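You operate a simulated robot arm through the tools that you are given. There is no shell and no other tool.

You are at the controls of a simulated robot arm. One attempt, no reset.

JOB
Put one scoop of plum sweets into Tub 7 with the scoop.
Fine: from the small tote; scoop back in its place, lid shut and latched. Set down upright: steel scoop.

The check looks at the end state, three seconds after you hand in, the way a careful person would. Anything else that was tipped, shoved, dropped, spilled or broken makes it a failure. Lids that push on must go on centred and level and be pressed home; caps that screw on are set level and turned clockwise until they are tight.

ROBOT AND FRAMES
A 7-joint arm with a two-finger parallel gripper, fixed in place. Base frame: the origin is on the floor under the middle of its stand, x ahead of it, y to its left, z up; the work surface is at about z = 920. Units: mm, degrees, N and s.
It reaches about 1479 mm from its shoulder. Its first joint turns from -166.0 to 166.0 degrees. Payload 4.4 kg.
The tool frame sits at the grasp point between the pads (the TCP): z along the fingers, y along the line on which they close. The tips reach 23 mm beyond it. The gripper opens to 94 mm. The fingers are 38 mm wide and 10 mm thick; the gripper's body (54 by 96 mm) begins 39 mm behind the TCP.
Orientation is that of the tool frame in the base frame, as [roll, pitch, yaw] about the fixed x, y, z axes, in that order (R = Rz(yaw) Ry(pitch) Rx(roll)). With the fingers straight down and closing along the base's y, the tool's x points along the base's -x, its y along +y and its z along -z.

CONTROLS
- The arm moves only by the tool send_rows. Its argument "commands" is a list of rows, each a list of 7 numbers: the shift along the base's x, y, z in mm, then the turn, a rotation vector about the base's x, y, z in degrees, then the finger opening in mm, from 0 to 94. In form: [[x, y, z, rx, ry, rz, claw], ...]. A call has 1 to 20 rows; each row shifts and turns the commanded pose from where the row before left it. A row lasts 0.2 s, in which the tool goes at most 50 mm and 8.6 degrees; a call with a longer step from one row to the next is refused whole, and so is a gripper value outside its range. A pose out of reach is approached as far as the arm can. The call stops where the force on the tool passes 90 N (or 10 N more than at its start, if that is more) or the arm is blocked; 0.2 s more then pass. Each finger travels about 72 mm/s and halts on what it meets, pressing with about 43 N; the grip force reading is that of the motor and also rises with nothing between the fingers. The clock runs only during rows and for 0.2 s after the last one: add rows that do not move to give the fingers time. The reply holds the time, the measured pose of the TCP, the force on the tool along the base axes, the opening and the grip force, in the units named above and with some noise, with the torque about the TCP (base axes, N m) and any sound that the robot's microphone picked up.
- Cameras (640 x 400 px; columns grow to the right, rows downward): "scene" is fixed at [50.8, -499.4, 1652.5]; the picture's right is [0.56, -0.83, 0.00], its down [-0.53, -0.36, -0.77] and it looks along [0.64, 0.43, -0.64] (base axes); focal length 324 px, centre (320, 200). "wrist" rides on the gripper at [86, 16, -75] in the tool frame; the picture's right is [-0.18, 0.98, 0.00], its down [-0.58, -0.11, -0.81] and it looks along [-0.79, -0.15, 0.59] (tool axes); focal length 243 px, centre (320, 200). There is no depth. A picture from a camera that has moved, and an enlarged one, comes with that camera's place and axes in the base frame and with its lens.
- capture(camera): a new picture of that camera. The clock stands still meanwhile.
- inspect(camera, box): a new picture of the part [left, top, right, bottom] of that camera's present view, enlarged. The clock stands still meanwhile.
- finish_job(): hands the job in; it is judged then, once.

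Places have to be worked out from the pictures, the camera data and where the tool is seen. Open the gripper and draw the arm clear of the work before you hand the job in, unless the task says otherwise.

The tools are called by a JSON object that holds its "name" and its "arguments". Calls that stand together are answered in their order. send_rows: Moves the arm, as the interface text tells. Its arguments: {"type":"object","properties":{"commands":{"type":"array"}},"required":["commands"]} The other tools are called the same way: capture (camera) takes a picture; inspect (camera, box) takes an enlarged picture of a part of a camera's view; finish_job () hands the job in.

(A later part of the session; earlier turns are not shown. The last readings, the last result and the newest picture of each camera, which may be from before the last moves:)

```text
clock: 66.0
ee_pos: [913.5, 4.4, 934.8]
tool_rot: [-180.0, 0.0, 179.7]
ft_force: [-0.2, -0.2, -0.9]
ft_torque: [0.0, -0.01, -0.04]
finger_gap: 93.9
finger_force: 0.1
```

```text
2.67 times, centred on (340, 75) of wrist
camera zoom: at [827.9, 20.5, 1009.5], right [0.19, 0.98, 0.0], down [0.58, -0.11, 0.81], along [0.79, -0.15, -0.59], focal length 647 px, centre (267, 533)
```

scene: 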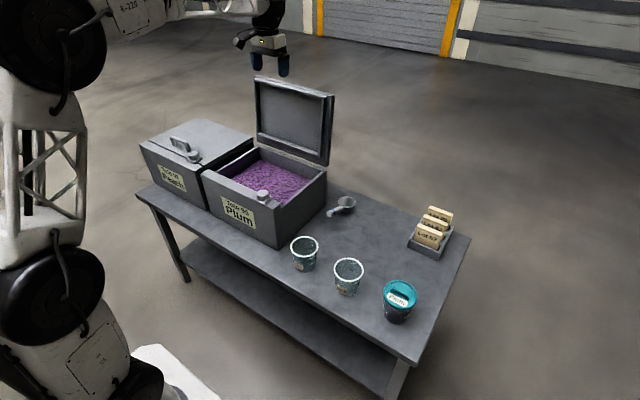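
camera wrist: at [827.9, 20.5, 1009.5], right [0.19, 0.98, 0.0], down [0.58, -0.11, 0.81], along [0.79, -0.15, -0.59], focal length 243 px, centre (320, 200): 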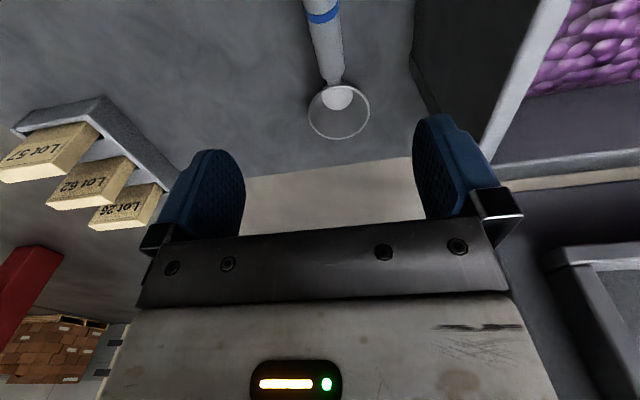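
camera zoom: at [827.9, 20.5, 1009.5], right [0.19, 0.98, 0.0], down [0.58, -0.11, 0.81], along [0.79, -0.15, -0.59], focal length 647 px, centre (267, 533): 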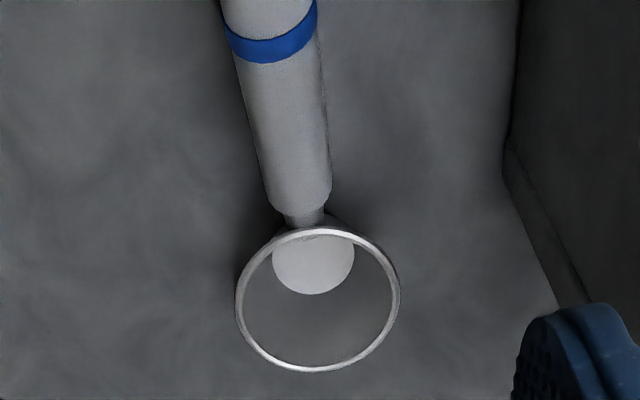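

The rim centre is confirmed near (1013, 8–10, 737) and the handle centre at about z≈756 for x≈915. I descend straddling the handle, slower at the end.

{"name": "send_rows", "arguments": {"commands": [[0, 3.6, -40, 0, 0, 0, 80], [0, 0, -40, 0, 0, 0, 70], [0, 0, -35, 0, 0, 0, 70], [0, 0, -25, 0, 0, 0, 70], [0, 0, -15, 0, 0, 0, 70], [0, 0, -10, 0, 0, 0, 70], [0, 0, 0, 0, 0, 0, 70]]}}

{"name": "capture", "arguments": {"camera": "wrist"}}

{"name": "inspect", "arguments": {"camera": "scene", "box": [290, 150, 380, 230]}}

```text
clock: 67.6
ee_pos: [913.5, 9.8, 770.5]
tool_rot: [-180.0, -0.1, 179.7]
ft_force: [-0.5, 0.3, 0.4]
ft_torque: [0.02, -0.01, 0.01]
finger_gap: 70.1
finger_force: 0.0
```

```text
taken
camera wrist: at [828.3, 24.8, 843.4], right [0.19, 0.98, 0.0], down [0.58, -0.11, 0.81], along [0.79, -0.15, -0.59], focal length 243 px, centre (320, 200)
```

wrist: 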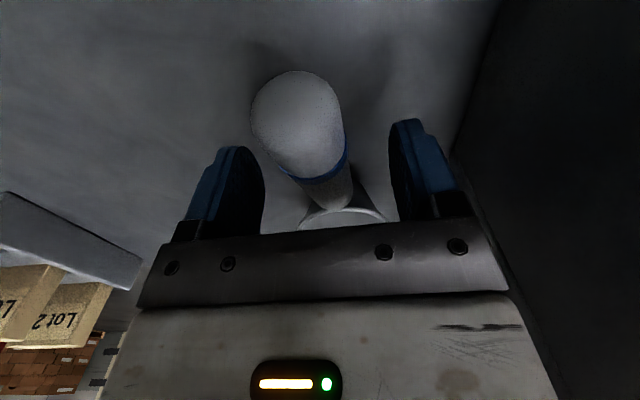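

```text
5.00 times, centred on (335, 190) of scene
camera zoom: at [50.8, -499.4, 1652.5], right [0.56, -0.83, 0.0], down [-0.53, -0.36, -0.77], along [0.64, 0.43, -0.64], focal length 1620 px, centre (245, 250)
```

zoom: 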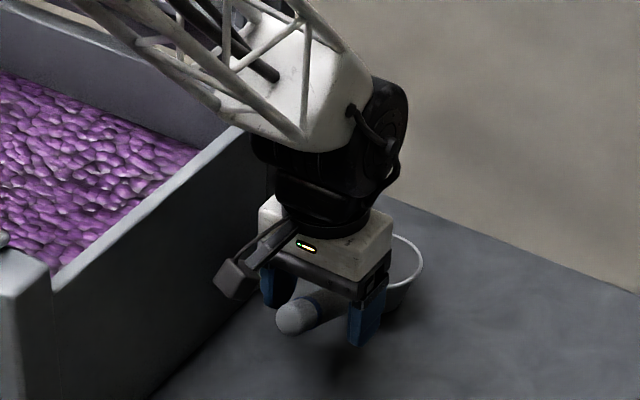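

The handle lies well between the fingers. I go down the last 10 mm and close.

{"name": "send_rows", "arguments": {"commands": [[0, -0.5, -5, 0, 0, 0, 70], [0, 0, -5, 0, 0, 0, 70], [0, 0, 0, 0, 0, 0, 45], [0, 0, 0, 0, 0, 0, 20], [0, 0, 0, 0, 0, 0, 10], [0, 0, 0, 0, 0, 0, 10]]}}

{"name": "capture", "arguments": {"camera": "wrist"}}

{"name": "inspect", "arguments": {"camera": "scene", "box": [290, 150, 380, 230]}}

```text
clock: 69.0
ee_pos: [915.0, 9.8, 760.6]
tool_rot: [-179.9, 0.0, 179.7]
ft_force: [-0.2, -0.2, 1.8]
ft_torque: [-0.09, -0.08, -0.08]
finger_gap: 26.3
finger_force: 43.0
```

```text
taken
camera wrist: at [828.7, 24.7, 834.3], right [0.19, 0.98, 0.0], down [0.58, -0.11, 0.81], along [0.79, -0.15, -0.59], focal length 243 px, centre (320, 200)
```

wrist: 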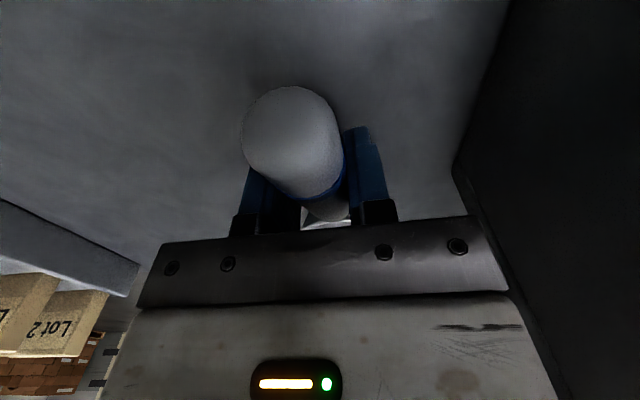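

```text
5.00 times, centred on (335, 190) of scene
camera zoom: at [50.8, -499.4, 1652.5], right [0.56, -0.83, 0.0], down [-0.53, -0.36, -0.77], along [0.64, 0.43, -0.64], focal length 1620 px, centre (245, 250)
```

zoom: 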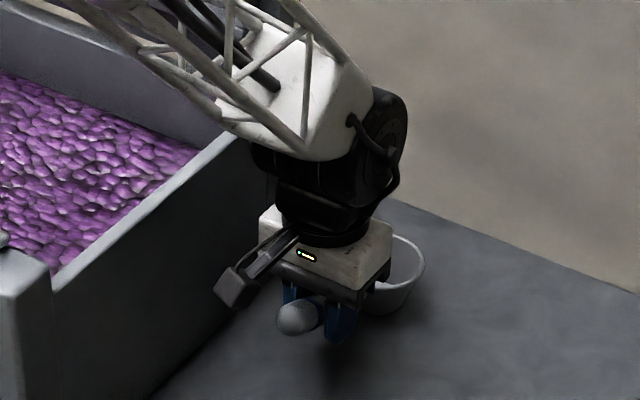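

The scoop is gripped (26.3 mm, 43 N) at TCP ≈ (915, 9.8, 760.6), which I note as its place. I lift it gently and check that it hangs true.

{"name": "send_rows", "arguments": {"commands": [[0, 0, 0, 0, 0, 0, 10], [0, 0, 5, 0, 0, 0, 10], [0, 0, 10, 0, 0, 0, 10], [0, 0, 20, 0, 0, 0, 10], [0, 0, 0, 0, 0, 0, 10]]}}

{"name": "inspect", "arguments": {"camera": "scene", "box": [290, 140, 390, 220]}}

```text
clock: 70.2
ee_pos: [913.0, 9.2, 793.0]
tool_rot: [-179.9, 0.0, 179.7]
ft_force: [0.5, -0.5, -1.6]
ft_torque: [0.01, 0.11, -0.01]
finger_gap: 26.0
finger_force: 42.6
```

```text
5.00 times, centred on (340, 180) of scene
camera zoom: at [50.8, -499.4, 1652.5], right [0.56, -0.83, 0.0], down [-0.53, -0.36, -0.77], along [0.64, 0.43, -0.64], focal length 1620 px, centre (220, 300)
```

zoom: 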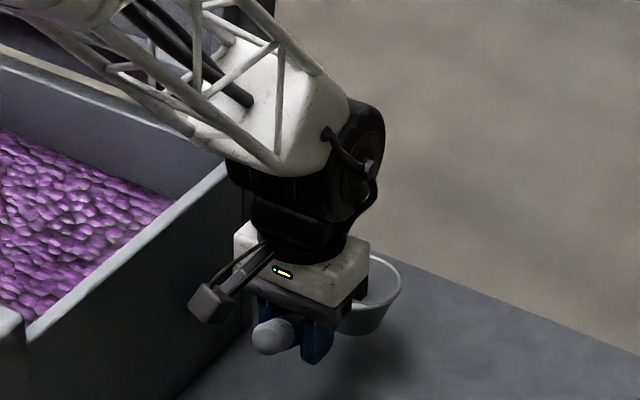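

The scoop hangs level and weighs about 1.6 N. I raise it to z≈1010, draw it back in x, then move it over the middle of the tote.

{"name": "send_rows", "arguments": {"commands": [[0, 0, 40, 0, 0, 0, 10], [0, 0, 40, 0, 0, 0, 10], [0, 0, 40, 0, 0, 0, 10], [0, 0, 40, 0, 0, 0, 10], [0, 0, 40, 0, 0, 0, 10], [0, 0, 20, 0, 0, 0, 10], [-35, 0, 0, 0, 0, 0, 10], [-35, 0, 0, 0, 0, 0, 10], [-35, 0, 0, 0, 0, 0, 10], [-35, 0, 0, 0, 0, 0, 10], [-33, 0, 0, 0, 0, 0, 10], [0, 40, 0, 0, 0, 0, 10], [0, 40, 0, 0, 0, 0, 10], [0, 40, 0, 0, 0, 0, 10], [0, 40, 0, 0, 0, 0, 10], [0, 40, 0, 0, 0, 0, 10], [0, 40, 0, 0, 0, 0, 10], [0, 36, 0, 0, 0, 0, 10], [0, 0, 0, 0, 0, 0, 10]]}}

{"name": "capture", "arguments": {"camera": "wrist"}}

{"name": "inspect", "arguments": {"camera": "scene", "box": [180, 80, 360, 220]}}

```text
clock: 74.2
ee_pos: [740.2, 284.4, 1016.0]
tool_rot: [-180.0, 0.0, 179.7]
ft_force: [-0.5, 0.0, -2.1]
ft_torque: [-0.03, 0.09, 0.01]
finger_gap: 26.3
finger_force: 43.1
```

```text
taken
camera wrist: at [654.0, 300.2, 1088.8], right [0.19, 0.98, 0.0], down [0.58, -0.11, 0.81], along [0.79, -0.15, -0.59], focal length 243 px, centre (320, 200)
```

wrist: 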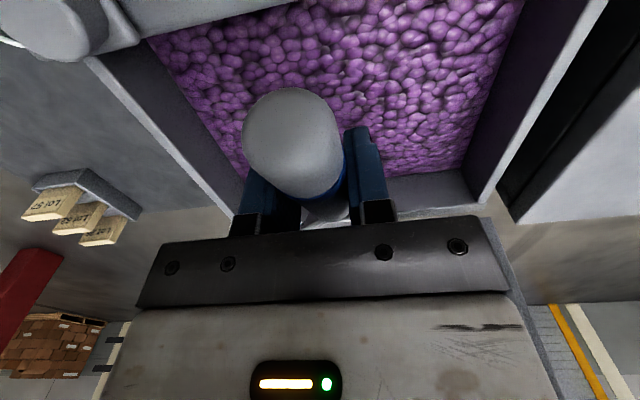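

```text
2.86 times, centred on (270, 150) of scene
camera zoom: at [50.8, -499.4, 1652.5], right [0.56, -0.83, 0.0], down [-0.53, -0.36, -0.77], along [0.64, 0.43, -0.64], focal length 926 px, centre (463, 343)
```

zoom: 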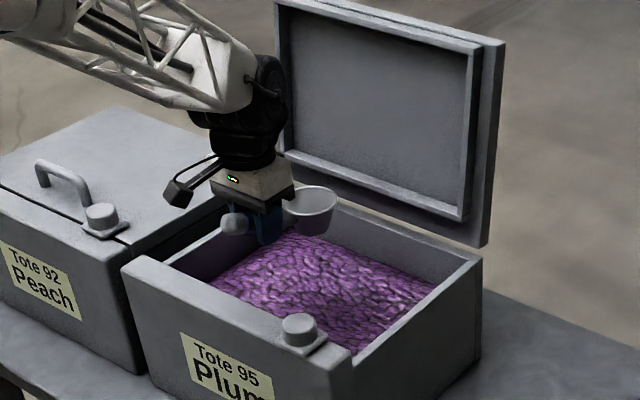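

Everything is held well above the sweets. I tip the scoop's front down 35° while lowering it to just above the surface.

{"name": "send_rows", "arguments": {"commands": [[0, 0, -12, 0, 7, 0, 8], [0, 0, -12, 0, 7, 0, 8], [0, 0, -12, 0, 7, 0, 8], [0, 0, -12, 0, 7, 0, 8], [0, 0, -12, 0, 7, 0, 8], [0, 0, 0, 0, 0, 0, 8]]}}

{"name": "inspect", "arguments": {"camera": "scene", "box": [200, 100, 340, 200]}}

{"name": "capture", "arguments": {"camera": "wrist"}}

```text
clock: 75.6
ee_pos: [742.0, 284.1, 957.0]
tool_rot: [-179.7, -35.2, 179.7]
ft_force: [0.1, 0.0, -1.3]
ft_torque: [-0.03, 0.05, 0.01]
finger_gap: 26.1
finger_force: 42.6
```

```text
4.00 times, centred on (270, 150) of scene
camera zoom: at [50.8, -499.4, 1652.5], right [0.56, -0.83, 0.0], down [-0.53, -0.36, -0.77], along [0.64, 0.43, -0.64], focal length 1296 px, centre (520, 400)
```

zoom: 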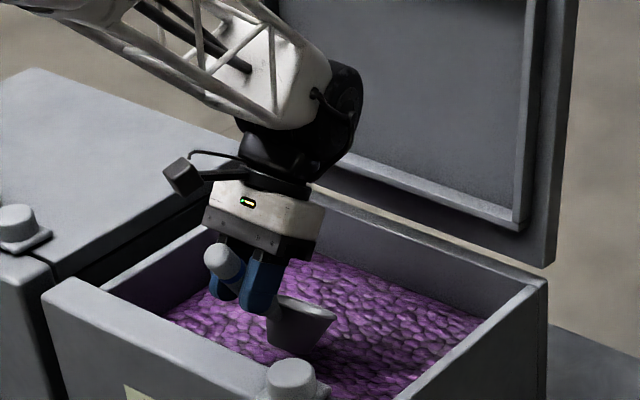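

```text
taken
camera wrist: at [714.5, 299.8, 1066.7], right [0.15, 0.98, -0.11], down [0.94, -0.11, 0.33], along [0.31, -0.15, -0.94], focal length 243 px, centre (320, 200)
```

wrist: 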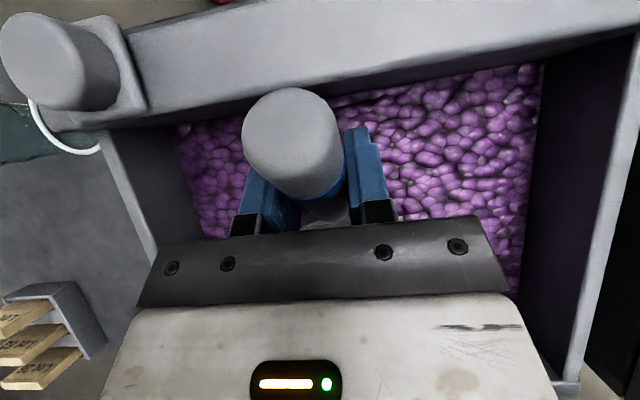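

The bowl's lowest edge should be about 15 mm above the sweets. I lower it slowly and watch the force.

{"name": "send_rows", "arguments": {"commands": [[0, 0, -6, 0, 0, 0, 8], [0, 0, -6, 0, 0, 0, 8], [0, 0, -6, 0, 0, 0, 8], [0, 0, -6, 0, 0, 0, 8], [0, 0, -6, 0, 0, 0, 8]]}}

{"name": "inspect", "arguments": {"camera": "scene", "box": [220, 130, 320, 200]}}

```text
clock: 76.8
ee_pos: [742.8, 285.7, 925.8]
tool_rot: [-179.9, -35.0, 179.7]
ft_force: [0.4, -0.9, -0.4]
ft_torque: [-0.02, 0.09, 0.03]
finger_gap: 26.2
finger_force: 42.9
```

```text
5.71 times, centred on (270, 165) of scene
camera zoom: at [50.8, -499.4, 1652.5], right [0.56, -0.83, 0.0], down [-0.53, -0.36, -0.77], along [0.64, 0.43, -0.64], focal length 1852 px, centre (606, 400)
```

zoom: 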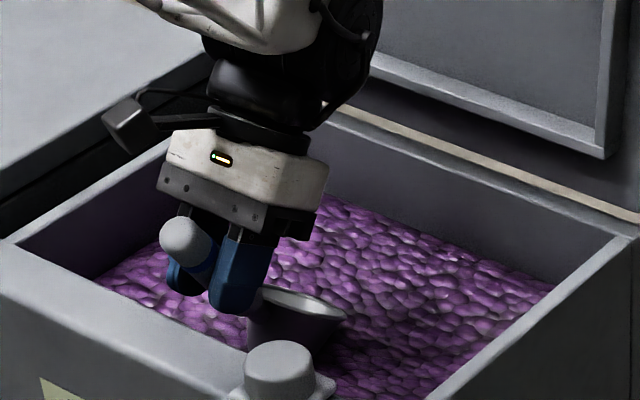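

{"name": "inspect", "arguments": {"camera": "scene", "box": [255, 165, 295, 195]}}

{"name": "send_rows", "arguments": {"commands": [[2, 0, -5, 0, 0, 0, 8], [2, 0, -5, 0, 0, 0, 8], [2, 0, -5, 0, 0, 0, 8], [2, 0, -5, 0, 0, 0, 8], [2, 0, -5, 0, 0, 0, 8]]}}

{"name": "inspect", "arguments": {"camera": "scene", "box": [225, 140, 315, 200]}}

```text
13.33 times, centred on (275, 180) of scene
camera zoom: at [50.8, -499.4, 1652.5], right [0.56, -0.83, 0.0], down [-0.53, -0.36, -0.77], along [0.64, 0.43, -0.64], focal length 4321 px, centre (920, 467)
```

zoom: 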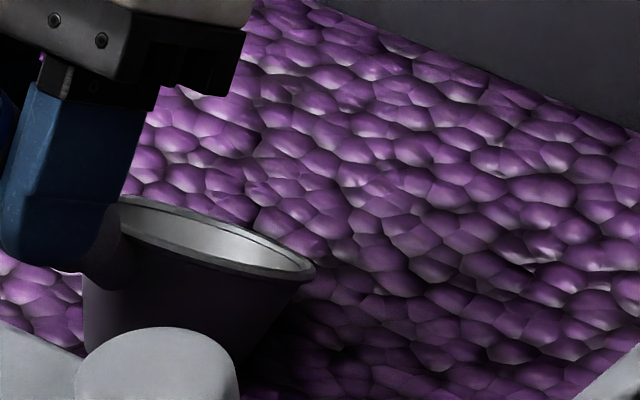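

```text
clock: 78.0
ee_pos: [752.0, 284.6, 900.1]
tool_rot: [-179.8, -35.0, 179.7]
ft_force: [0.3, 0.7, -2.1]
ft_torque: [-0.03, 0.08, 0.01]
finger_gap: 26.2
finger_force: 43.3
```

```text
6.67 times, centred on (270, 170) of scene
camera zoom: at [50.8, -499.4, 1652.5], right [0.56, -0.83, 0.0], down [-0.53, -0.36, -0.77], along [0.64, 0.43, -0.64], focal length 2160 px, centre (653, 400)
```

zoom: 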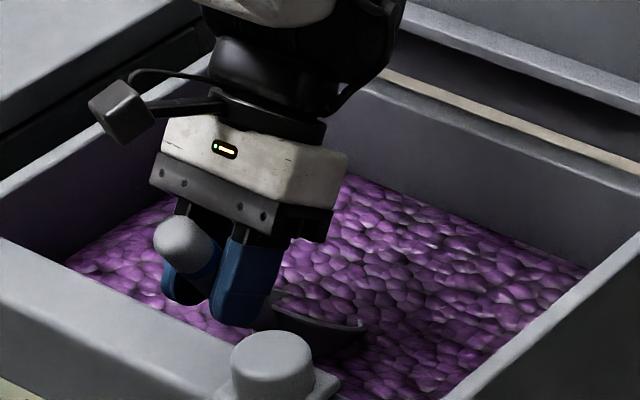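

{"name": "inspect", "arguments": {"camera": "scene", "box": [255, 165, 295, 195]}}

```text
13.33 times, centred on (275, 180) of scene
camera zoom: at [50.8, -499.4, 1652.5], right [0.56, -0.83, 0.0], down [-0.53, -0.36, -0.77], along [0.64, 0.43, -0.64], focal length 4321 px, centre (920, 467)
```

zoom: 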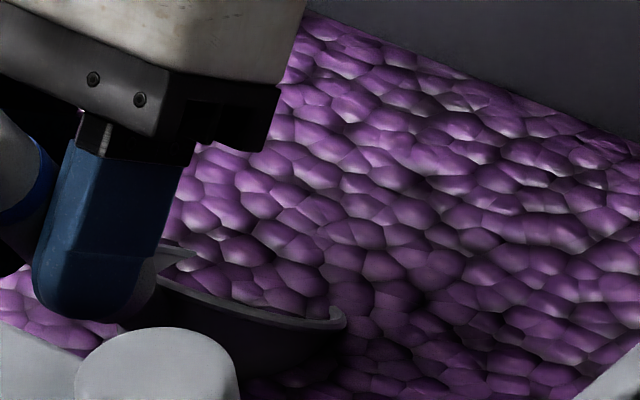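

There's no resistance and the lip is under the surface with sweets coming into the bowl. I now sweep forward while levelling the scoop, keeping the rim just below the surface.

{"name": "send_rows", "arguments": {"commands": [[8, 0, -7, 0, -5, 0, 8], [8, 0, -8, 0, -5, 0, 8], [8, 0, -8, 0, -5, 0, 8], [8, 0, -8, 0, -5, 0, 8]]}}

{"name": "inspect", "arguments": {"camera": "scene", "box": [240, 150, 310, 200]}}

{"name": "send_rows", "arguments": {"commands": [[6, 0, -8, 0, -5, 0, 8], [6, 0, -9, 0, -5, 0, 8], [4, 0, -8, 0, -5, 0, 8], [0, 0, 0, 0, -2, 0, 8]]}}

{"name": "inspect", "arguments": {"camera": "scene", "box": [240, 150, 310, 200]}}

{"name": "capture", "arguments": {"camera": "wrist"}}

```text
clock: 79.0
ee_pos: [783.1, 283.9, 868.9]
tool_rot: [-179.9, -15.0, 179.7]
ft_force: [0.2, 0.1, -2.7]
ft_torque: [0.0, 0.16, 0.0]
finger_gap: 26.4
finger_force: 42.8
```

```text
8.00 times, centred on (275, 175) of scene
camera zoom: at [50.8, -499.4, 1652.5], right [0.56, -0.83, 0.0], down [-0.53, -0.36, -0.77], along [0.64, 0.43, -0.64], focal length 2593 px, centre (680, 400)
```

zoom: 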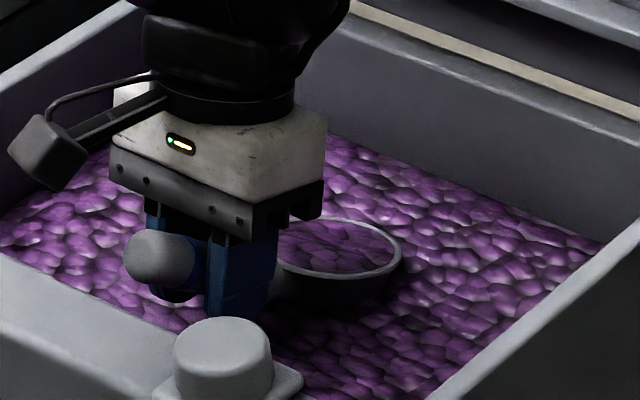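

```text
clock: 80.1
ee_pos: [805.4, 285.9, 854.4]
tool_rot: [179.7, 2.7, 179.6]
ft_force: [5.9, -0.8, 1.5]
ft_torque: [0.1, 0.97, 0.08]
finger_gap: 26.4
finger_force: 43.2
stopped in row 4: the force on the tool passed its limit at 99 N (the readings are from after the stop); the commanded pose is now the measured one
```

```text
8.00 times, centred on (275, 175) of scene
camera zoom: at [50.8, -499.4, 1652.5], right [0.56, -0.83, 0.0], down [-0.53, -0.36, -0.77], along [0.64, 0.43, -0.64], focal length 2593 px, centre (680, 400)
```

zoom: 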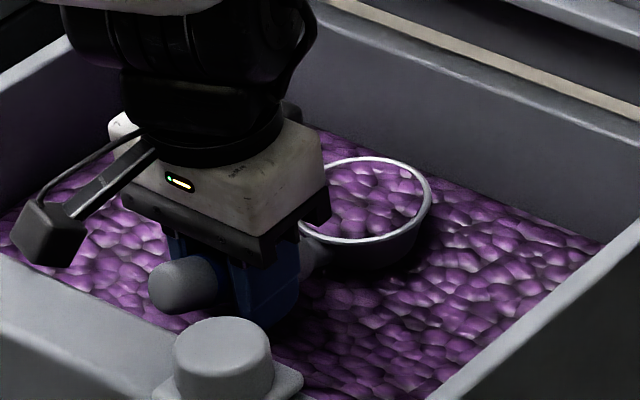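

```text
taken
camera wrist: at [716.0, 301.4, 923.8], right [0.19, 0.98, 0.01], down [0.54, -0.12, 0.83], along [0.82, -0.15, -0.55], focal length 243 px, centre (320, 200)
```

wrist: 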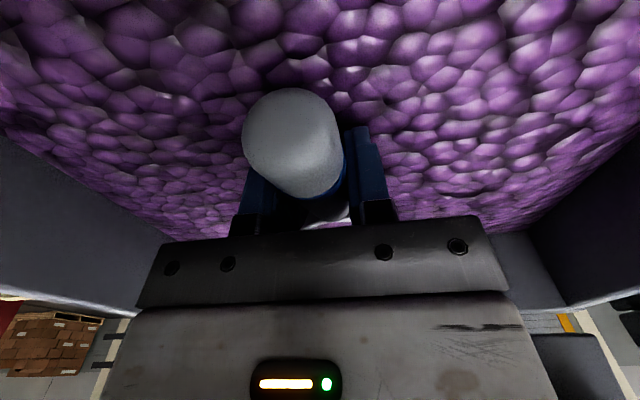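

The last step met the sweets' surface with the fingertips (99 N stop), but the bowl is full of plum sweets and nearly level. I lift straight up slowly and check.

{"name": "send_rows", "arguments": {"commands": [[0, 0, 5, 0, 0, 0, 8], [0, 0, 8, 0, 0, 0, 8], [0, 0, 10, 0, 0, 0, 8], [0, 0, 12, 0, 0, 0, 8], [0, 0, 12, 0, 0, 0, 8], [0, 0, 0, 0, 0, 0, 8]]}}

{"name": "inspect", "arguments": {"camera": "scene", "box": [240, 140, 320, 195]}}

{"name": "capture", "arguments": {"camera": "wrist"}}

```text
clock: 81.5
ee_pos: [805.3, 285.1, 899.6]
tool_rot: [179.7, 2.6, 179.7]
ft_force: [0.1, 0.1, -2.5]
ft_torque: [0.01, 0.17, 0.01]
finger_gap: 26.5
finger_force: 42.8
```

```text
7.27 times, centred on (280, 168) of scene
camera zoom: at [50.8, -499.4, 1652.5], right [0.56, -0.83, 0.0], down [-0.53, -0.36, -0.77], along [0.64, 0.43, -0.64], focal length 2357 px, centre (611, 436)
```

zoom: 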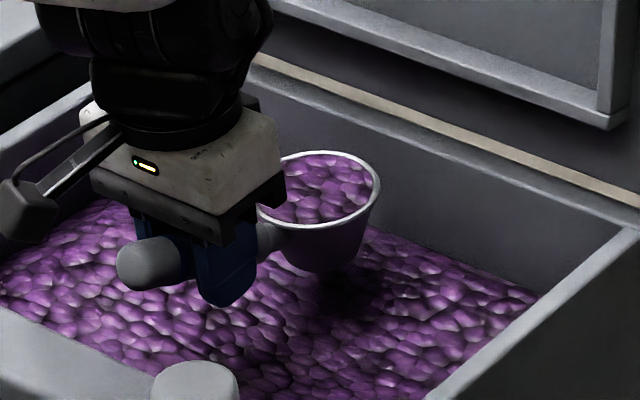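

```text
taken
camera wrist: at [716.4, 301.6, 969.7], right [0.19, 0.98, 0.01], down [0.54, -0.12, 0.83], along [0.82, -0.15, -0.55], focal length 243 px, centre (320, 200)
```

wrist: 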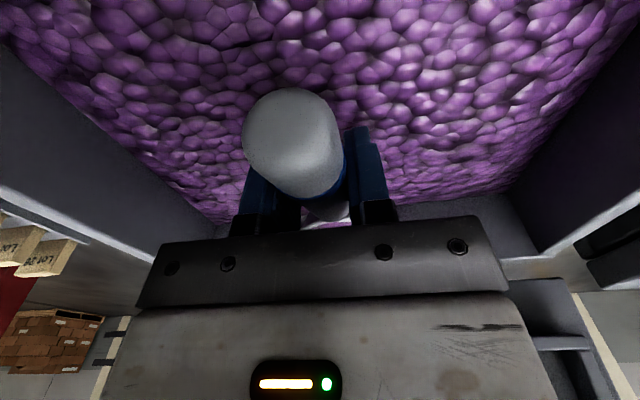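

The scoop is full and stable in the grip. I raise it and carry it smoothly and level back over the front of the tote, out towards the robot side.

{"name": "send_rows", "arguments": {"commands": [[0, 0, 15, 0, 0, 0, 8], [0, 0, 25, 0, 0, 0, 8], [0, 0, 30, 0, 0, 0, 8], [0, 0, 30, 0, 0, 0, 8], [0, 0, 25, 0, 0, 0, 8], [0, 0, 15, 0, 0, 0, 8], [-10, 0, 0, 0, 0, 0, 8], [-20, 0, 0, 0, 0, 0, 8], [-28, 0, 0, 0, 0, 0, 8], [-30, 0, 0, 0, 0, 0, 8], [-30, 0, 0, 0, 0, 0, 8], [-30, 0, 0, 0, 0, 0, 8], [-30, 0, 0, 0, 0, 0, 8], [-28, 0, 0, 0, 0, 0, 8], [-20, 0, 0, 0, 0, 0, 8], [-12, 0, 0, 0, 0, 0, 8], [-7, 0, 0, 0, 0, 0, 8], [0, 0, 0, 0, 0, 0, 8]]}}

{"name": "inspect", "arguments": {"camera": "scene", "box": [160, 110, 340, 260]}}

{"name": "capture", "arguments": {"camera": "wrist"}}

```text
clock: 85.3
ee_pos: [559.8, 287.2, 1039.8]
tool_rot: [179.6, 2.7, 179.7]
ft_force: [0.8, -0.2, -2.3]
ft_torque: [0.02, 0.15, 0.01]
finger_gap: 26.6
finger_force: 42.6
```

```text
2.67 times, centred on (250, 185) of scene
camera zoom: at [50.8, -499.4, 1652.5], right [0.56, -0.83, 0.0], down [-0.53, -0.36, -0.77], along [0.64, 0.43, -0.64], focal length 864 px, centre (507, 240)
```

zoom: 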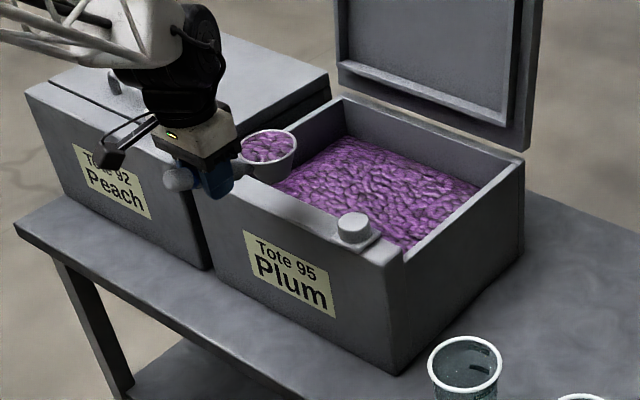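

```text
taken
camera wrist: at [469.9, 302.4, 1109.9], right [0.19, 0.98, 0.01], down [0.54, -0.12, 0.83], along [0.82, -0.15, -0.55], focal length 243 px, centre (320, 200)
```

wrist: 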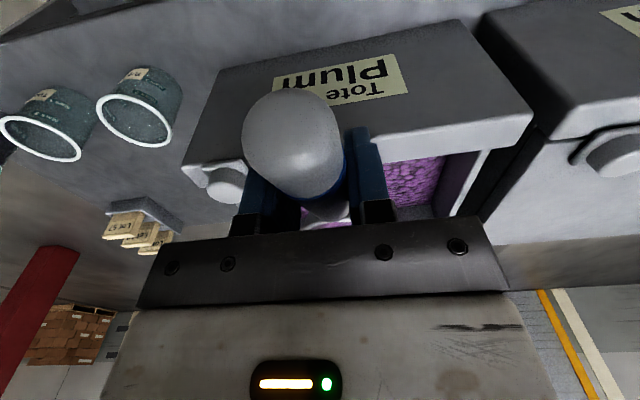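

The scoop is still full. I'll zoom on Tub 7 from both cameras to fix its place.

{"name": "inspect", "arguments": {"camera": "wrist", "box": [80, 50, 200, 160]}}

{"name": "inspect", "arguments": {"camera": "scene", "box": [280, 225, 330, 280]}}

```text
3.64 times, centred on (140, 105) of wrist
camera zoom: at [469.9, 302.4, 1109.9], right [0.19, 0.98, 0.01], down [0.54, -0.12, 0.83], along [0.82, -0.15, -0.55], focal length 882 px, centre (974, 546)
```

zoom: 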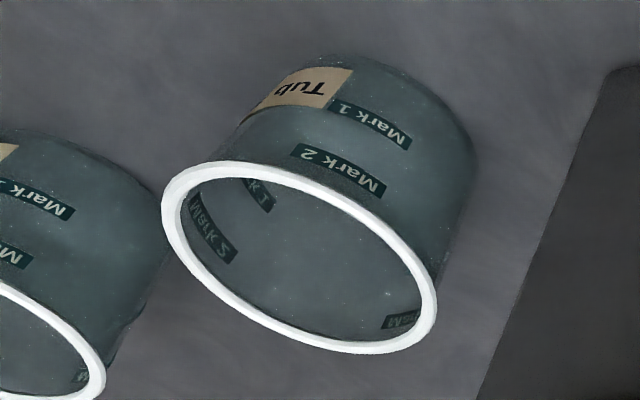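

```text
7.27 times, centred on (305, 252) of scene
camera zoom: at [50.8, -499.4, 1652.5], right [0.56, -0.83, 0.0], down [-0.53, -0.36, -0.77], along [0.64, 0.43, -0.64], focal length 2357 px, centre (429, -182)
```

zoom: 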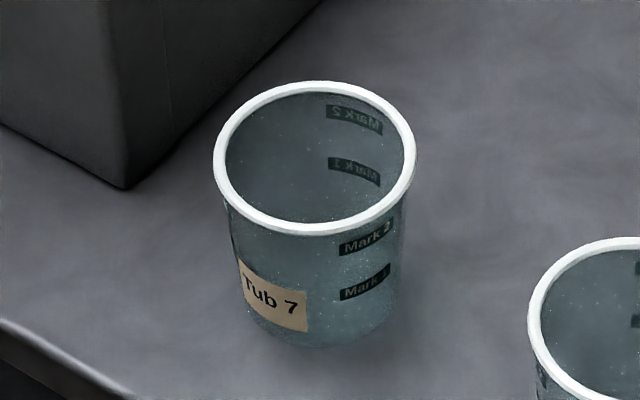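

Tub 7's rim centre is at about (658, −26) with the rim near z≈800. I carry the scoop across at constant height until the bowl is above it.

{"name": "send_rows", "arguments": {"commands": [[0, -12, 0, 0, 0, 0, 8], [0, -22, 0, 0, 0, 0, 8], [0, -30, 0, 0, 0, 0, 8], [0, -30, 0, 0, 0, 0, 8], [0, -30, 0, 0, 0, 0, 8], [0, -30, 0, 0, 0, 0, 8], [0, -30, 0, 0, 0, 0, 8], [0, -30, 0, 0, 0, 0, 8], [0, -30, 0, 0, 0, 0, 8], [0, -28, 0, 0, 0, 0, 8], [0, -20, 0, 0, 0, 0, 8], [0, -12, 0, 0, 0, 0, 8], [0, -8, 0, 0, 0, 0, 8], [0, 0, -20, 0, 0, 0, 8], [0, 0, -30, 0, 0, 0, 8], [0, 0, -30, 0, 0, 0, 8], [0, 0, -25, 0, 0, 0, 8], [0, 0, -15, 0, 0, 0, 8], [0, 0, -10, 0, 0, 0, 8], [0, 0, 0, 0, 0, 0, 8]]}}

{"name": "inspect", "arguments": {"camera": "scene", "box": [250, 180, 370, 290]}}

{"name": "capture", "arguments": {"camera": "wrist"}}

```text
clock: 89.5
ee_pos: [558.6, -24.8, 909.5]
tool_rot: [179.6, 2.7, 179.8]
ft_force: [-0.9, 0.2, -2.4]
ft_torque: [0.02, 0.18, 0.01]
finger_gap: 26.6
finger_force: 43.0
```

```text
3.64 times, centred on (310, 235) of scene
camera zoom: at [50.8, -499.4, 1652.5], right [0.56, -0.83, 0.0], down [-0.53, -0.36, -0.77], along [0.64, 0.43, -0.64], focal length 1178 px, centre (356, 73)
```

zoom: 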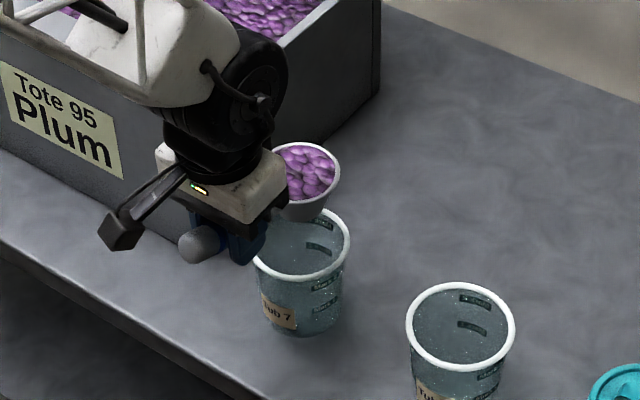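

```text
taken
camera wrist: at [469.8, -9.2, 979.1], right [0.19, 0.98, 0.01], down [0.54, -0.12, 0.83], along [0.82, -0.15, -0.55], focal length 243 px, centre (320, 200)
```

wrist: 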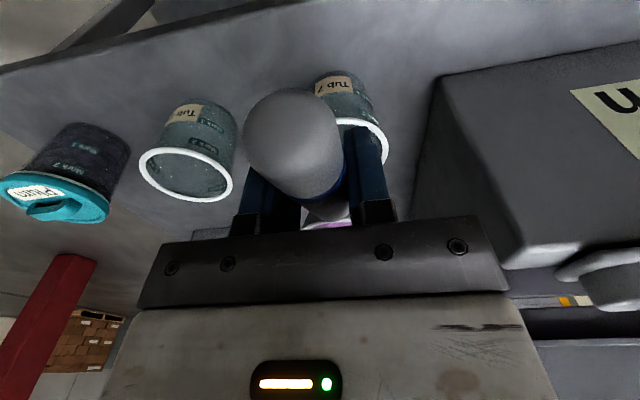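

The bowl is right above Tub 7. I shift so that its +y lip is over the tub's middle and begin to roll it about the handle axis, with the hand going to the free +y side.

{"name": "send_rows", "arguments": {"commands": [[-2, -10, -8, 0, 0, 0, 8], [-2, -12, -12, 0, 0, 0, 8], [0, -9, -9, 0, 0, 0, 8], [0, 0, 0, -6, 0, 0, 8], [0, 0, 0, -7, 0, 0, 8], [0, 0, 0, -7, 0, 0, 8], [0, 0, 0, 0, 0, 0, 8]]}}

{"name": "inspect", "arguments": {"camera": "scene", "box": [250, 190, 360, 290]}}

```text
clock: 91.1
ee_pos: [556.2, -57.3, 882.3]
tool_rot: [-160.1, 2.7, -179.4]
ft_force: [-0.6, -0.5, -2.1]
ft_torque: [0.04, 0.15, 0.02]
finger_gap: 26.4
finger_force: 43.1
```

```text
4.00 times, centred on (305, 240) of scene
camera zoom: at [50.8, -499.4, 1652.5], right [0.56, -0.83, 0.0], down [-0.53, -0.36, -0.77], along [0.64, 0.43, -0.64], focal length 1296 px, centre (380, 40)
```

zoom: 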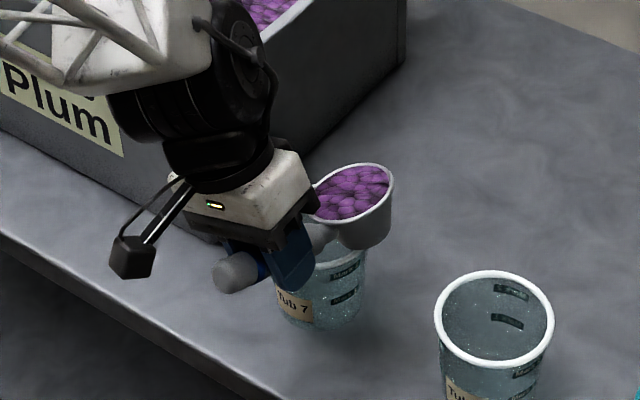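

The lip is over the middle of the tub and the sweets are still in place. I roll further in small steps.

{"name": "send_rows", "arguments": {"commands": [[0, 4, -1, -7, 0, 0, 8], [0, 4, -2, -7, 0, 0, 8], [0, 4, -2, -7, 0, 0, 8]]}}

{"name": "inspect", "arguments": {"camera": "scene", "box": [250, 190, 360, 290]}}

```text
clock: 91.9
ee_pos: [555.7, -44.6, 876.2]
tool_rot: [-139.2, 2.2, -178.4]
ft_force: [0.4, 0.5, -1.6]
ft_torque: [0.02, 0.14, 0.02]
finger_gap: 26.6
finger_force: 42.6
```

```text
4.00 times, centred on (305, 240) of scene
camera zoom: at [50.8, -499.4, 1652.5], right [0.56, -0.83, 0.0], down [-0.53, -0.36, -0.77], along [0.64, 0.43, -0.64], focal length 1296 px, centre (380, 40)
```

zoom: 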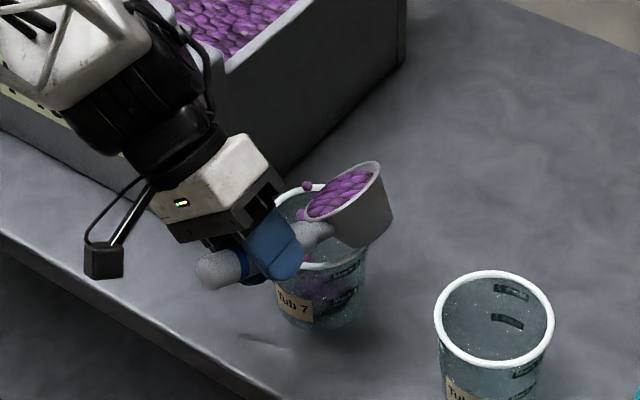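

Sweets are starting to fall into the tub. They leave with a little +y motion, so I bias the lip slightly towards −y and roll slowly.

{"name": "send_rows", "arguments": {"commands": [[0, 0, -2, -3, 0, 0, 8], [0, 0, -2, -3, 0, 0, 8], [0, 1, -2, -3, 0, 0, 8], [0, 2, -1, -3, 0, 0, 8]]}}

{"name": "inspect", "arguments": {"camera": "scene", "box": [260, 200, 350, 290]}}

```text
clock: 92.9
ee_pos: [555.7, -43.2, 869.4]
tool_rot: [-127.2, 1.9, -178.1]
ft_force: [0.9, -0.2, -1.8]
ft_torque: [0.07, 0.18, 0.01]
finger_gap: 26.2
finger_force: 43.2
```

```text
4.44 times, centred on (305, 245) of scene
camera zoom: at [50.8, -499.4, 1652.5], right [0.56, -0.83, 0.0], down [-0.53, -0.36, -0.77], along [0.64, 0.43, -0.64], focal length 1440 px, centre (387, 0)
```

zoom: 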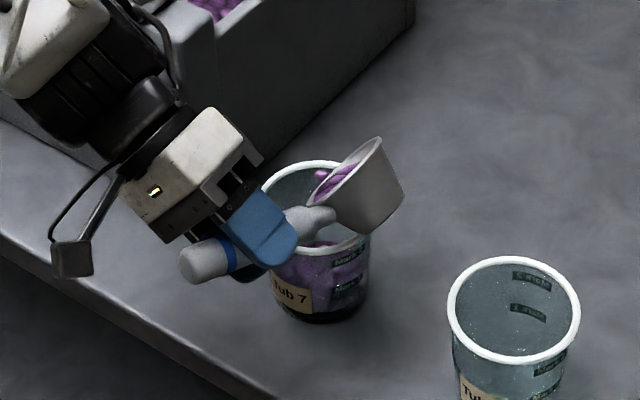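

The tub is filling and nothing is outside. I continue the roll while keeping the lip over the tub.

{"name": "send_rows", "arguments": {"commands": [[0, 3, -1, -4, 0, 0, 8], [0, 3, -2, -4, 0, 0, 8], [0, 4, -2, -5, 0, 0, 8], [0, 4, -2, -5, 0, 0, 8], [0, 4, -1, -5, 0, 0, 8], [0, 0, 0, 0, 0, 0, 8]]}}

{"name": "inspect", "arguments": {"camera": "scene", "box": [260, 200, 350, 290]}}

```text
clock: 94.3
ee_pos: [556.1, -24.5, 861.9]
tool_rot: [-104.3, 1.0, -177.4]
ft_force: [0.3, 0.4, -1.6]
ft_torque: [0.03, 0.14, -0.02]
finger_gap: 26.4
finger_force: 43.1
```

```text
4.44 times, centred on (305, 245) of scene
camera zoom: at [50.8, -499.4, 1652.5], right [0.56, -0.83, 0.0], down [-0.53, -0.36, -0.77], along [0.64, 0.43, -0.64], focal length 1440 px, centre (387, 0)
```

zoom: 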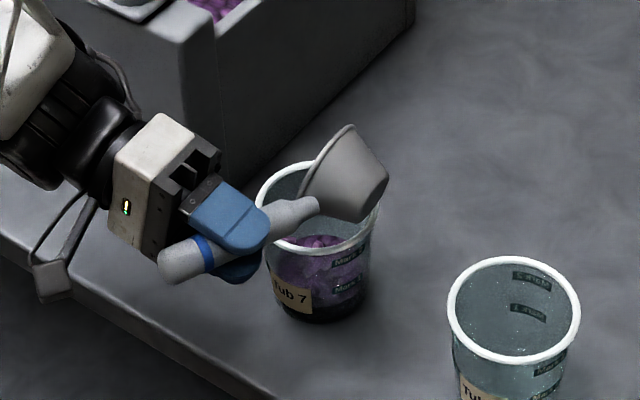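

{"name": "send_rows", "arguments": {"commands": [[0, 4.5, -1, -7, 0, 0, 8], [0, 4.5, -1, -7, 0, 0, 8], [0, 4.5, -1, -7, 0, 0, 8], [0, 4.5, 0, -7, 0, 0, 8], [0, 3, 0, -7, 0, 0, 8], [0, 0, 0, 0, 0, 0, 8], [0, 0, 0, 0, 0, 0, 8]]}}

{"name": "inspect", "arguments": {"camera": "scene", "box": [260, 200, 350, 290]}}

{"name": "capture", "arguments": {"camera": "wrist"}}

```text
clock: 95.9
ee_pos: [557.2, -2.5, 858.9]
tool_rot: [-69.3, -0.7, -177.5]
ft_force: [-0.4, 0.1, -1.6]
ft_torque: [0.07, 0.1, 0.01]
finger_gap: 26.2
finger_force: 43.0
```

```text
4.44 times, centred on (305, 245) of scene
camera zoom: at [50.8, -499.4, 1652.5], right [0.56, -0.83, 0.0], down [-0.53, -0.36, -0.77], along [0.64, 0.43, -0.64], focal length 1440 px, centre (387, 0)
```

zoom: 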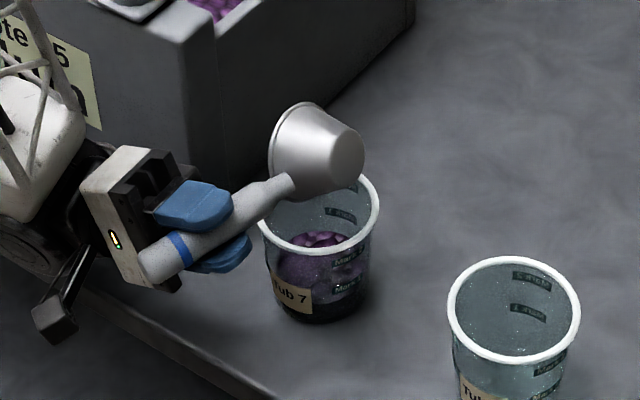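

```text
taken
camera wrist: at [466.8, 55.9, 817.2], right [0.19, -0.34, -0.92], down [0.54, 0.82, -0.19], along [0.82, -0.46, 0.34], focal length 243 px, centre (320, 200)
```

wrist: 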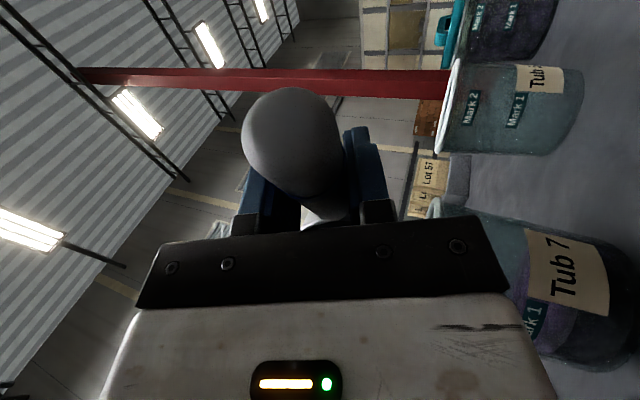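

The bowl reads empty (torque back to 0.10). I tip another 12° to be sure nothing sticks, then look closely around the tub.

{"name": "send_rows", "arguments": {"commands": [[0, 2, 1, -6, 0, 0, 8], [0, 2, 1, -6, 0, 0, 8], [0, 0, 0, 0, 0, 0, 8]]}}

{"name": "inspect", "arguments": {"camera": "scene", "box": [270, 205, 340, 275]}}

{"name": "capture", "arguments": {"camera": "scene"}}

```text
clock: 96.7
ee_pos: [560.1, -1.1, 862.9]
tool_rot: [-66.8, -0.7, -177.5]
ft_force: [0.4, -0.3, -1.8]
ft_torque: [0.06, 0.1, 0.02]
finger_gap: 26.0
finger_force: 43.5
out of reach, approached as far as the arm can: row 1, 2
```

```text
5.71 times, centred on (305, 240) of scene
camera zoom: at [50.8, -499.4, 1652.5], right [0.56, -0.83, 0.0], down [-0.53, -0.36, -0.77], along [0.64, 0.43, -0.64], focal length 1852 px, centre (406, -29)
```

zoom: 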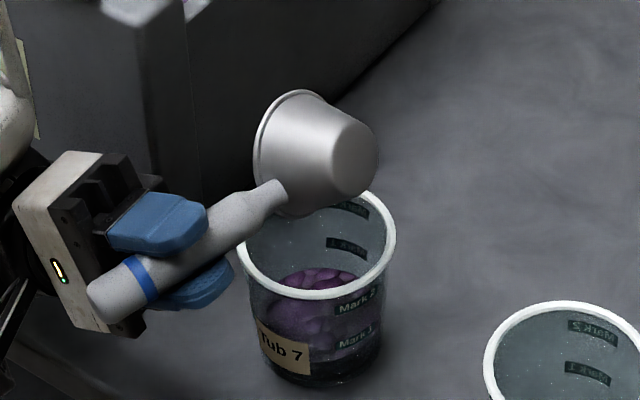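

```text
taken
```

scene: 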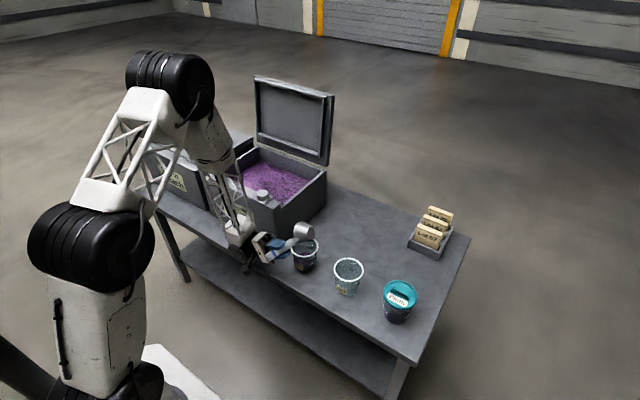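

Tub 7 now holds the sweets, up between Mark 1 and Mark 2, and the table is clean. I roll the scoop back upright while rising.

{"name": "send_rows", "arguments": {"commands": [[0, 0, 2, 8.2, 0, 0, 8], [0, 0, 3, 8.2, 0, 0, 8], [0, -2, 4, 8.2, 0, 0, 8], [0, -2, 5, 8.2, 0, 0, 8], [0, -2, 6, 8.2, 0, 0, 8], [0, -2, 6, 8.2, 0, 0, 8], [0, -2, 6, 8.2, 0, 0, 8], [0, -2, 6, 8.2, 0, 0, 8], [0, -2, 6, 8.2, 0, 0, 8], [0, -2, 6, 8.2, 0, 0, 8], [0, -2, 6, 8.2, 0, 0, 8], [0, -2, 6, 8.2, 0, 0, 8], [0, -2, 6, 8.2, 0, 0, 8], [0, -2, 6, 8.2, 0, 0, 8], [0, -2, 6, 8.2, 0, 0, 8], [0, 0, 0, 0, 0, 0, 8]]}}

{"name": "inspect", "arguments": {"camera": "scene", "box": [250, 180, 350, 280]}}

{"name": "capture", "arguments": {"camera": "wrist"}}

```text
clock: 100.1
ee_pos: [560.2, -27.0, 943.1]
tool_rot: [170.0, 2.5, 179.3]
ft_force: [-0.2, -0.7, -1.8]
ft_torque: [-0.02, 0.1, 0.02]
finger_gap: 26.4
finger_force: 43.3
```

```text
4.00 times, centred on (300, 230) of scene
camera zoom: at [50.8, -499.4, 1652.5], right [0.56, -0.83, 0.0], down [-0.53, -0.36, -0.77], along [0.64, 0.43, -0.64], focal length 1296 px, centre (400, 80)
```

zoom: 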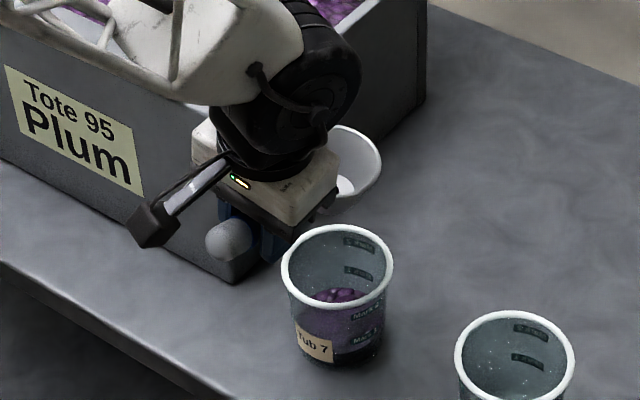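

```text
taken
camera wrist: at [471.1, -23.4, 1015.5], right [0.19, 0.97, 0.18], down [0.54, -0.25, 0.8], along [0.82, -0.05, -0.57], focal length 243 px, centre (320, 200)
```

wrist: 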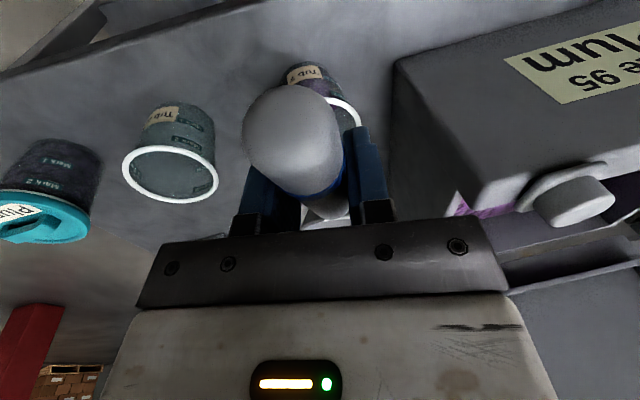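

The bowl is empty and upright apart from a 10° roll overshoot (from the clamped rows). I correct the roll and pitch to the values at the pick-up and travel back towards the scoop's place.

{"name": "send_rows", "arguments": {"commands": [[0, 0, 10, -5, 1.2, 0.2, 8], [0, 0, 10, -5, 1.3, 0.2, 8], [25, 3, 0, 0, 0, 0, 8], [40, 4, 0, 0, 0, 0, 8], [40, 4, 0, 0, 0, 0, 8], [40, 4, 0, 0, 0, 0, 8], [40, 4, 0, 0, 0, 0, 8], [40, 4, 0, 0, 0, 0, 8], [40, 4, 0, 0, 0, 0, 8], [40, 4, 0, 0, 0, 0, 8], [30, 3, 0, 0, 0, 0, 8], [15, 2, 0, 0, 0, 0, 8], [0, 0, 0, 0, 0, 0, 8]]}}

{"name": "capture", "arguments": {"camera": "scene"}}

```text
clock: 102.9
ee_pos: [909.0, 10.2, 964.0]
tool_rot: [-179.8, 0.0, 179.9]
ft_force: [-0.9, -0.7, -1.5]
ft_torque: [0.03, 0.08, -0.02]
finger_gap: 26.1
finger_force: 42.9
```

```text
taken
```

scene: 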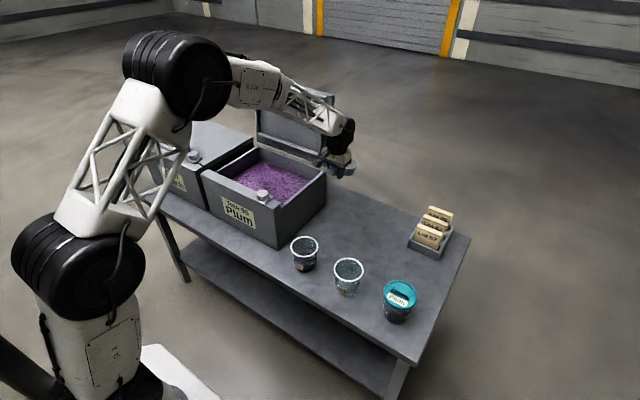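

I'm above the scoop's place with the original orientation. I descend to about 35 mm above it and check.

{"name": "send_rows", "arguments": {"commands": [[5, -0.5, -25, 0, 0, -0.2, 8], [0, 0, -35, 0, 0, 0, 8], [0, 0, -35, 0, 0, 0, 8], [0, 0, -35, 0, 0, 0, 8], [0, 0, -25, 0, 0, 0, 8], [0, 0, -12, 0, 0, 0, 8], [0, 0, 0, 0, 0, 0, 8]]}}

{"name": "inspect", "arguments": {"camera": "scene", "box": [290, 140, 390, 220]}}

{"name": "capture", "arguments": {"camera": "wrist"}}

```text
clock: 104.5
ee_pos: [915.6, 7.8, 797.6]
tool_rot: [-179.8, 0.2, 179.8]
ft_force: [-0.4, 0.0, -1.2]
ft_torque: [-0.01, 0.13, -0.01]
finger_gap: 26.3
finger_force: 43.0
```

```text
5.00 times, centred on (340, 180) of scene
camera zoom: at [50.8, -499.4, 1652.5], right [0.56, -0.83, 0.0], down [-0.53, -0.36, -0.77], along [0.64, 0.43, -0.64], focal length 1620 px, centre (220, 300)
```

zoom: 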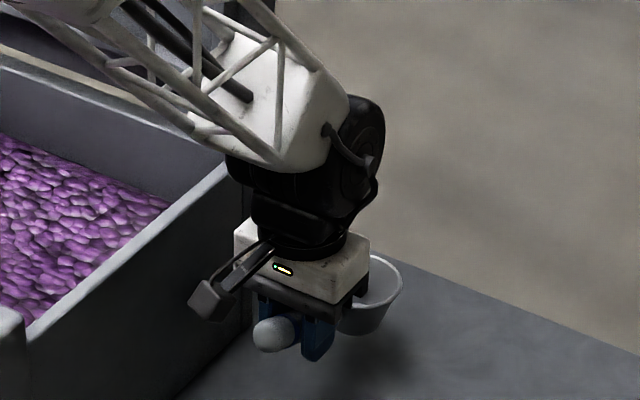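

```text
taken
camera wrist: at [828.8, 24.7, 870.4], right [0.19, 0.98, 0.0], down [0.58, -0.11, 0.81], along [0.79, -0.15, -0.59], focal length 243 px, centre (320, 200)
```

wrist: 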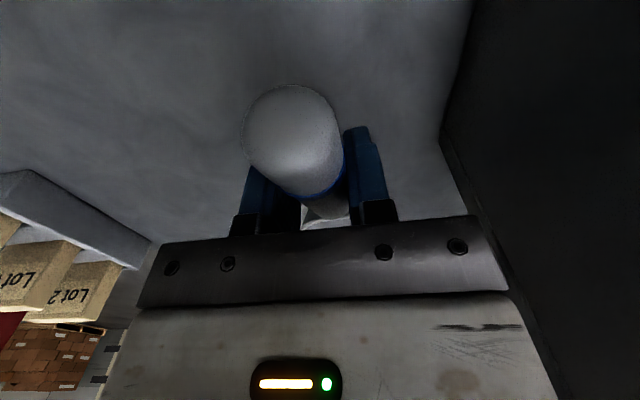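

The view matches the one right after pick-up, and the camera pose says I'm 36 mm above the original grip height. I lower it gently to the table.

{"name": "send_rows", "arguments": {"commands": [[0, 0, -8, 0, 0, 0, 8], [0, 0, -8, 0, 0, 0, 8], [0, 0, -7, 0, 0, 0, 8], [0, 0, -5, 0, 0, 0, 8], [0, 0, -3, 0, 0, 0, 8], [0, 0, -2, 0, 0, 0, 8], [0, 0, 0, 0, 0, 0, 8]]}}

{"name": "inspect", "arguments": {"camera": "wrist", "box": [200, 60, 440, 220]}}

{"name": "inspect", "arguments": {"camera": "scene", "box": [290, 150, 380, 230]}}

```text
clock: 106.1
ee_pos: [916.0, 10.6, 763.6]
tool_rot: [-179.9, 0.2, 179.8]
ft_force: [0.4, -0.4, -1.5]
ft_torque: [0.02, 0.08, -0.01]
finger_gap: 25.9
finger_force: 42.5
```

```text
2.50 times, centred on (320, 140) of wrist
camera zoom: at [829.5, 25.5, 837.9], right [0.19, 0.98, 0.0], down [0.58, -0.11, 0.81], along [0.79, -0.15, -0.59], focal length 606 px, centre (320, 350)
```

zoom: 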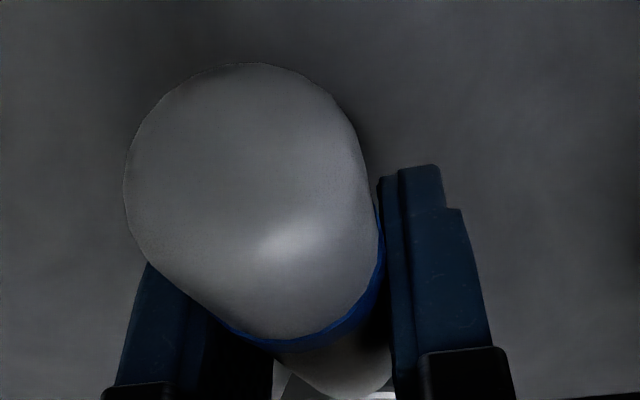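

```text
5.00 times, centred on (335, 190) of scene
camera zoom: at [50.8, -499.4, 1652.5], right [0.56, -0.83, 0.0], down [-0.53, -0.36, -0.77], along [0.64, 0.43, -0.64], focal length 1620 px, centre (245, 250)
```

zoom: 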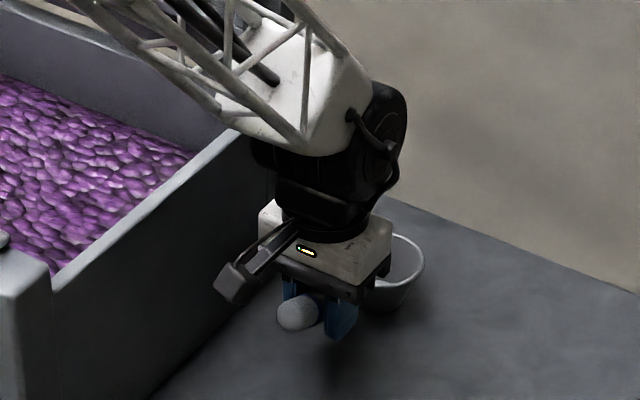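

It's still hanging (−1.5 N), about 3.5 mm to go. I go down in 1 mm steps.

{"name": "send_rows", "arguments": {"commands": [[0, 0, -1, 0, 0, 0, 8], [0, 0, -1, 0, 0, 0, 8], [0, 0, -1, 0, 0, 0, 8], [0, 0, 0, 0, 0, 0, 8]]}}

```text
clock: 107.1
ee_pos: [915.8, 8.9, 760.6]
tool_rot: [-179.8, 0.1, 179.6]
ft_force: [-2.4, 2.2, 14.2]
ft_torque: [0.14, -1.33, 0.19]
finger_gap: 26.2
finger_force: 43.1
```

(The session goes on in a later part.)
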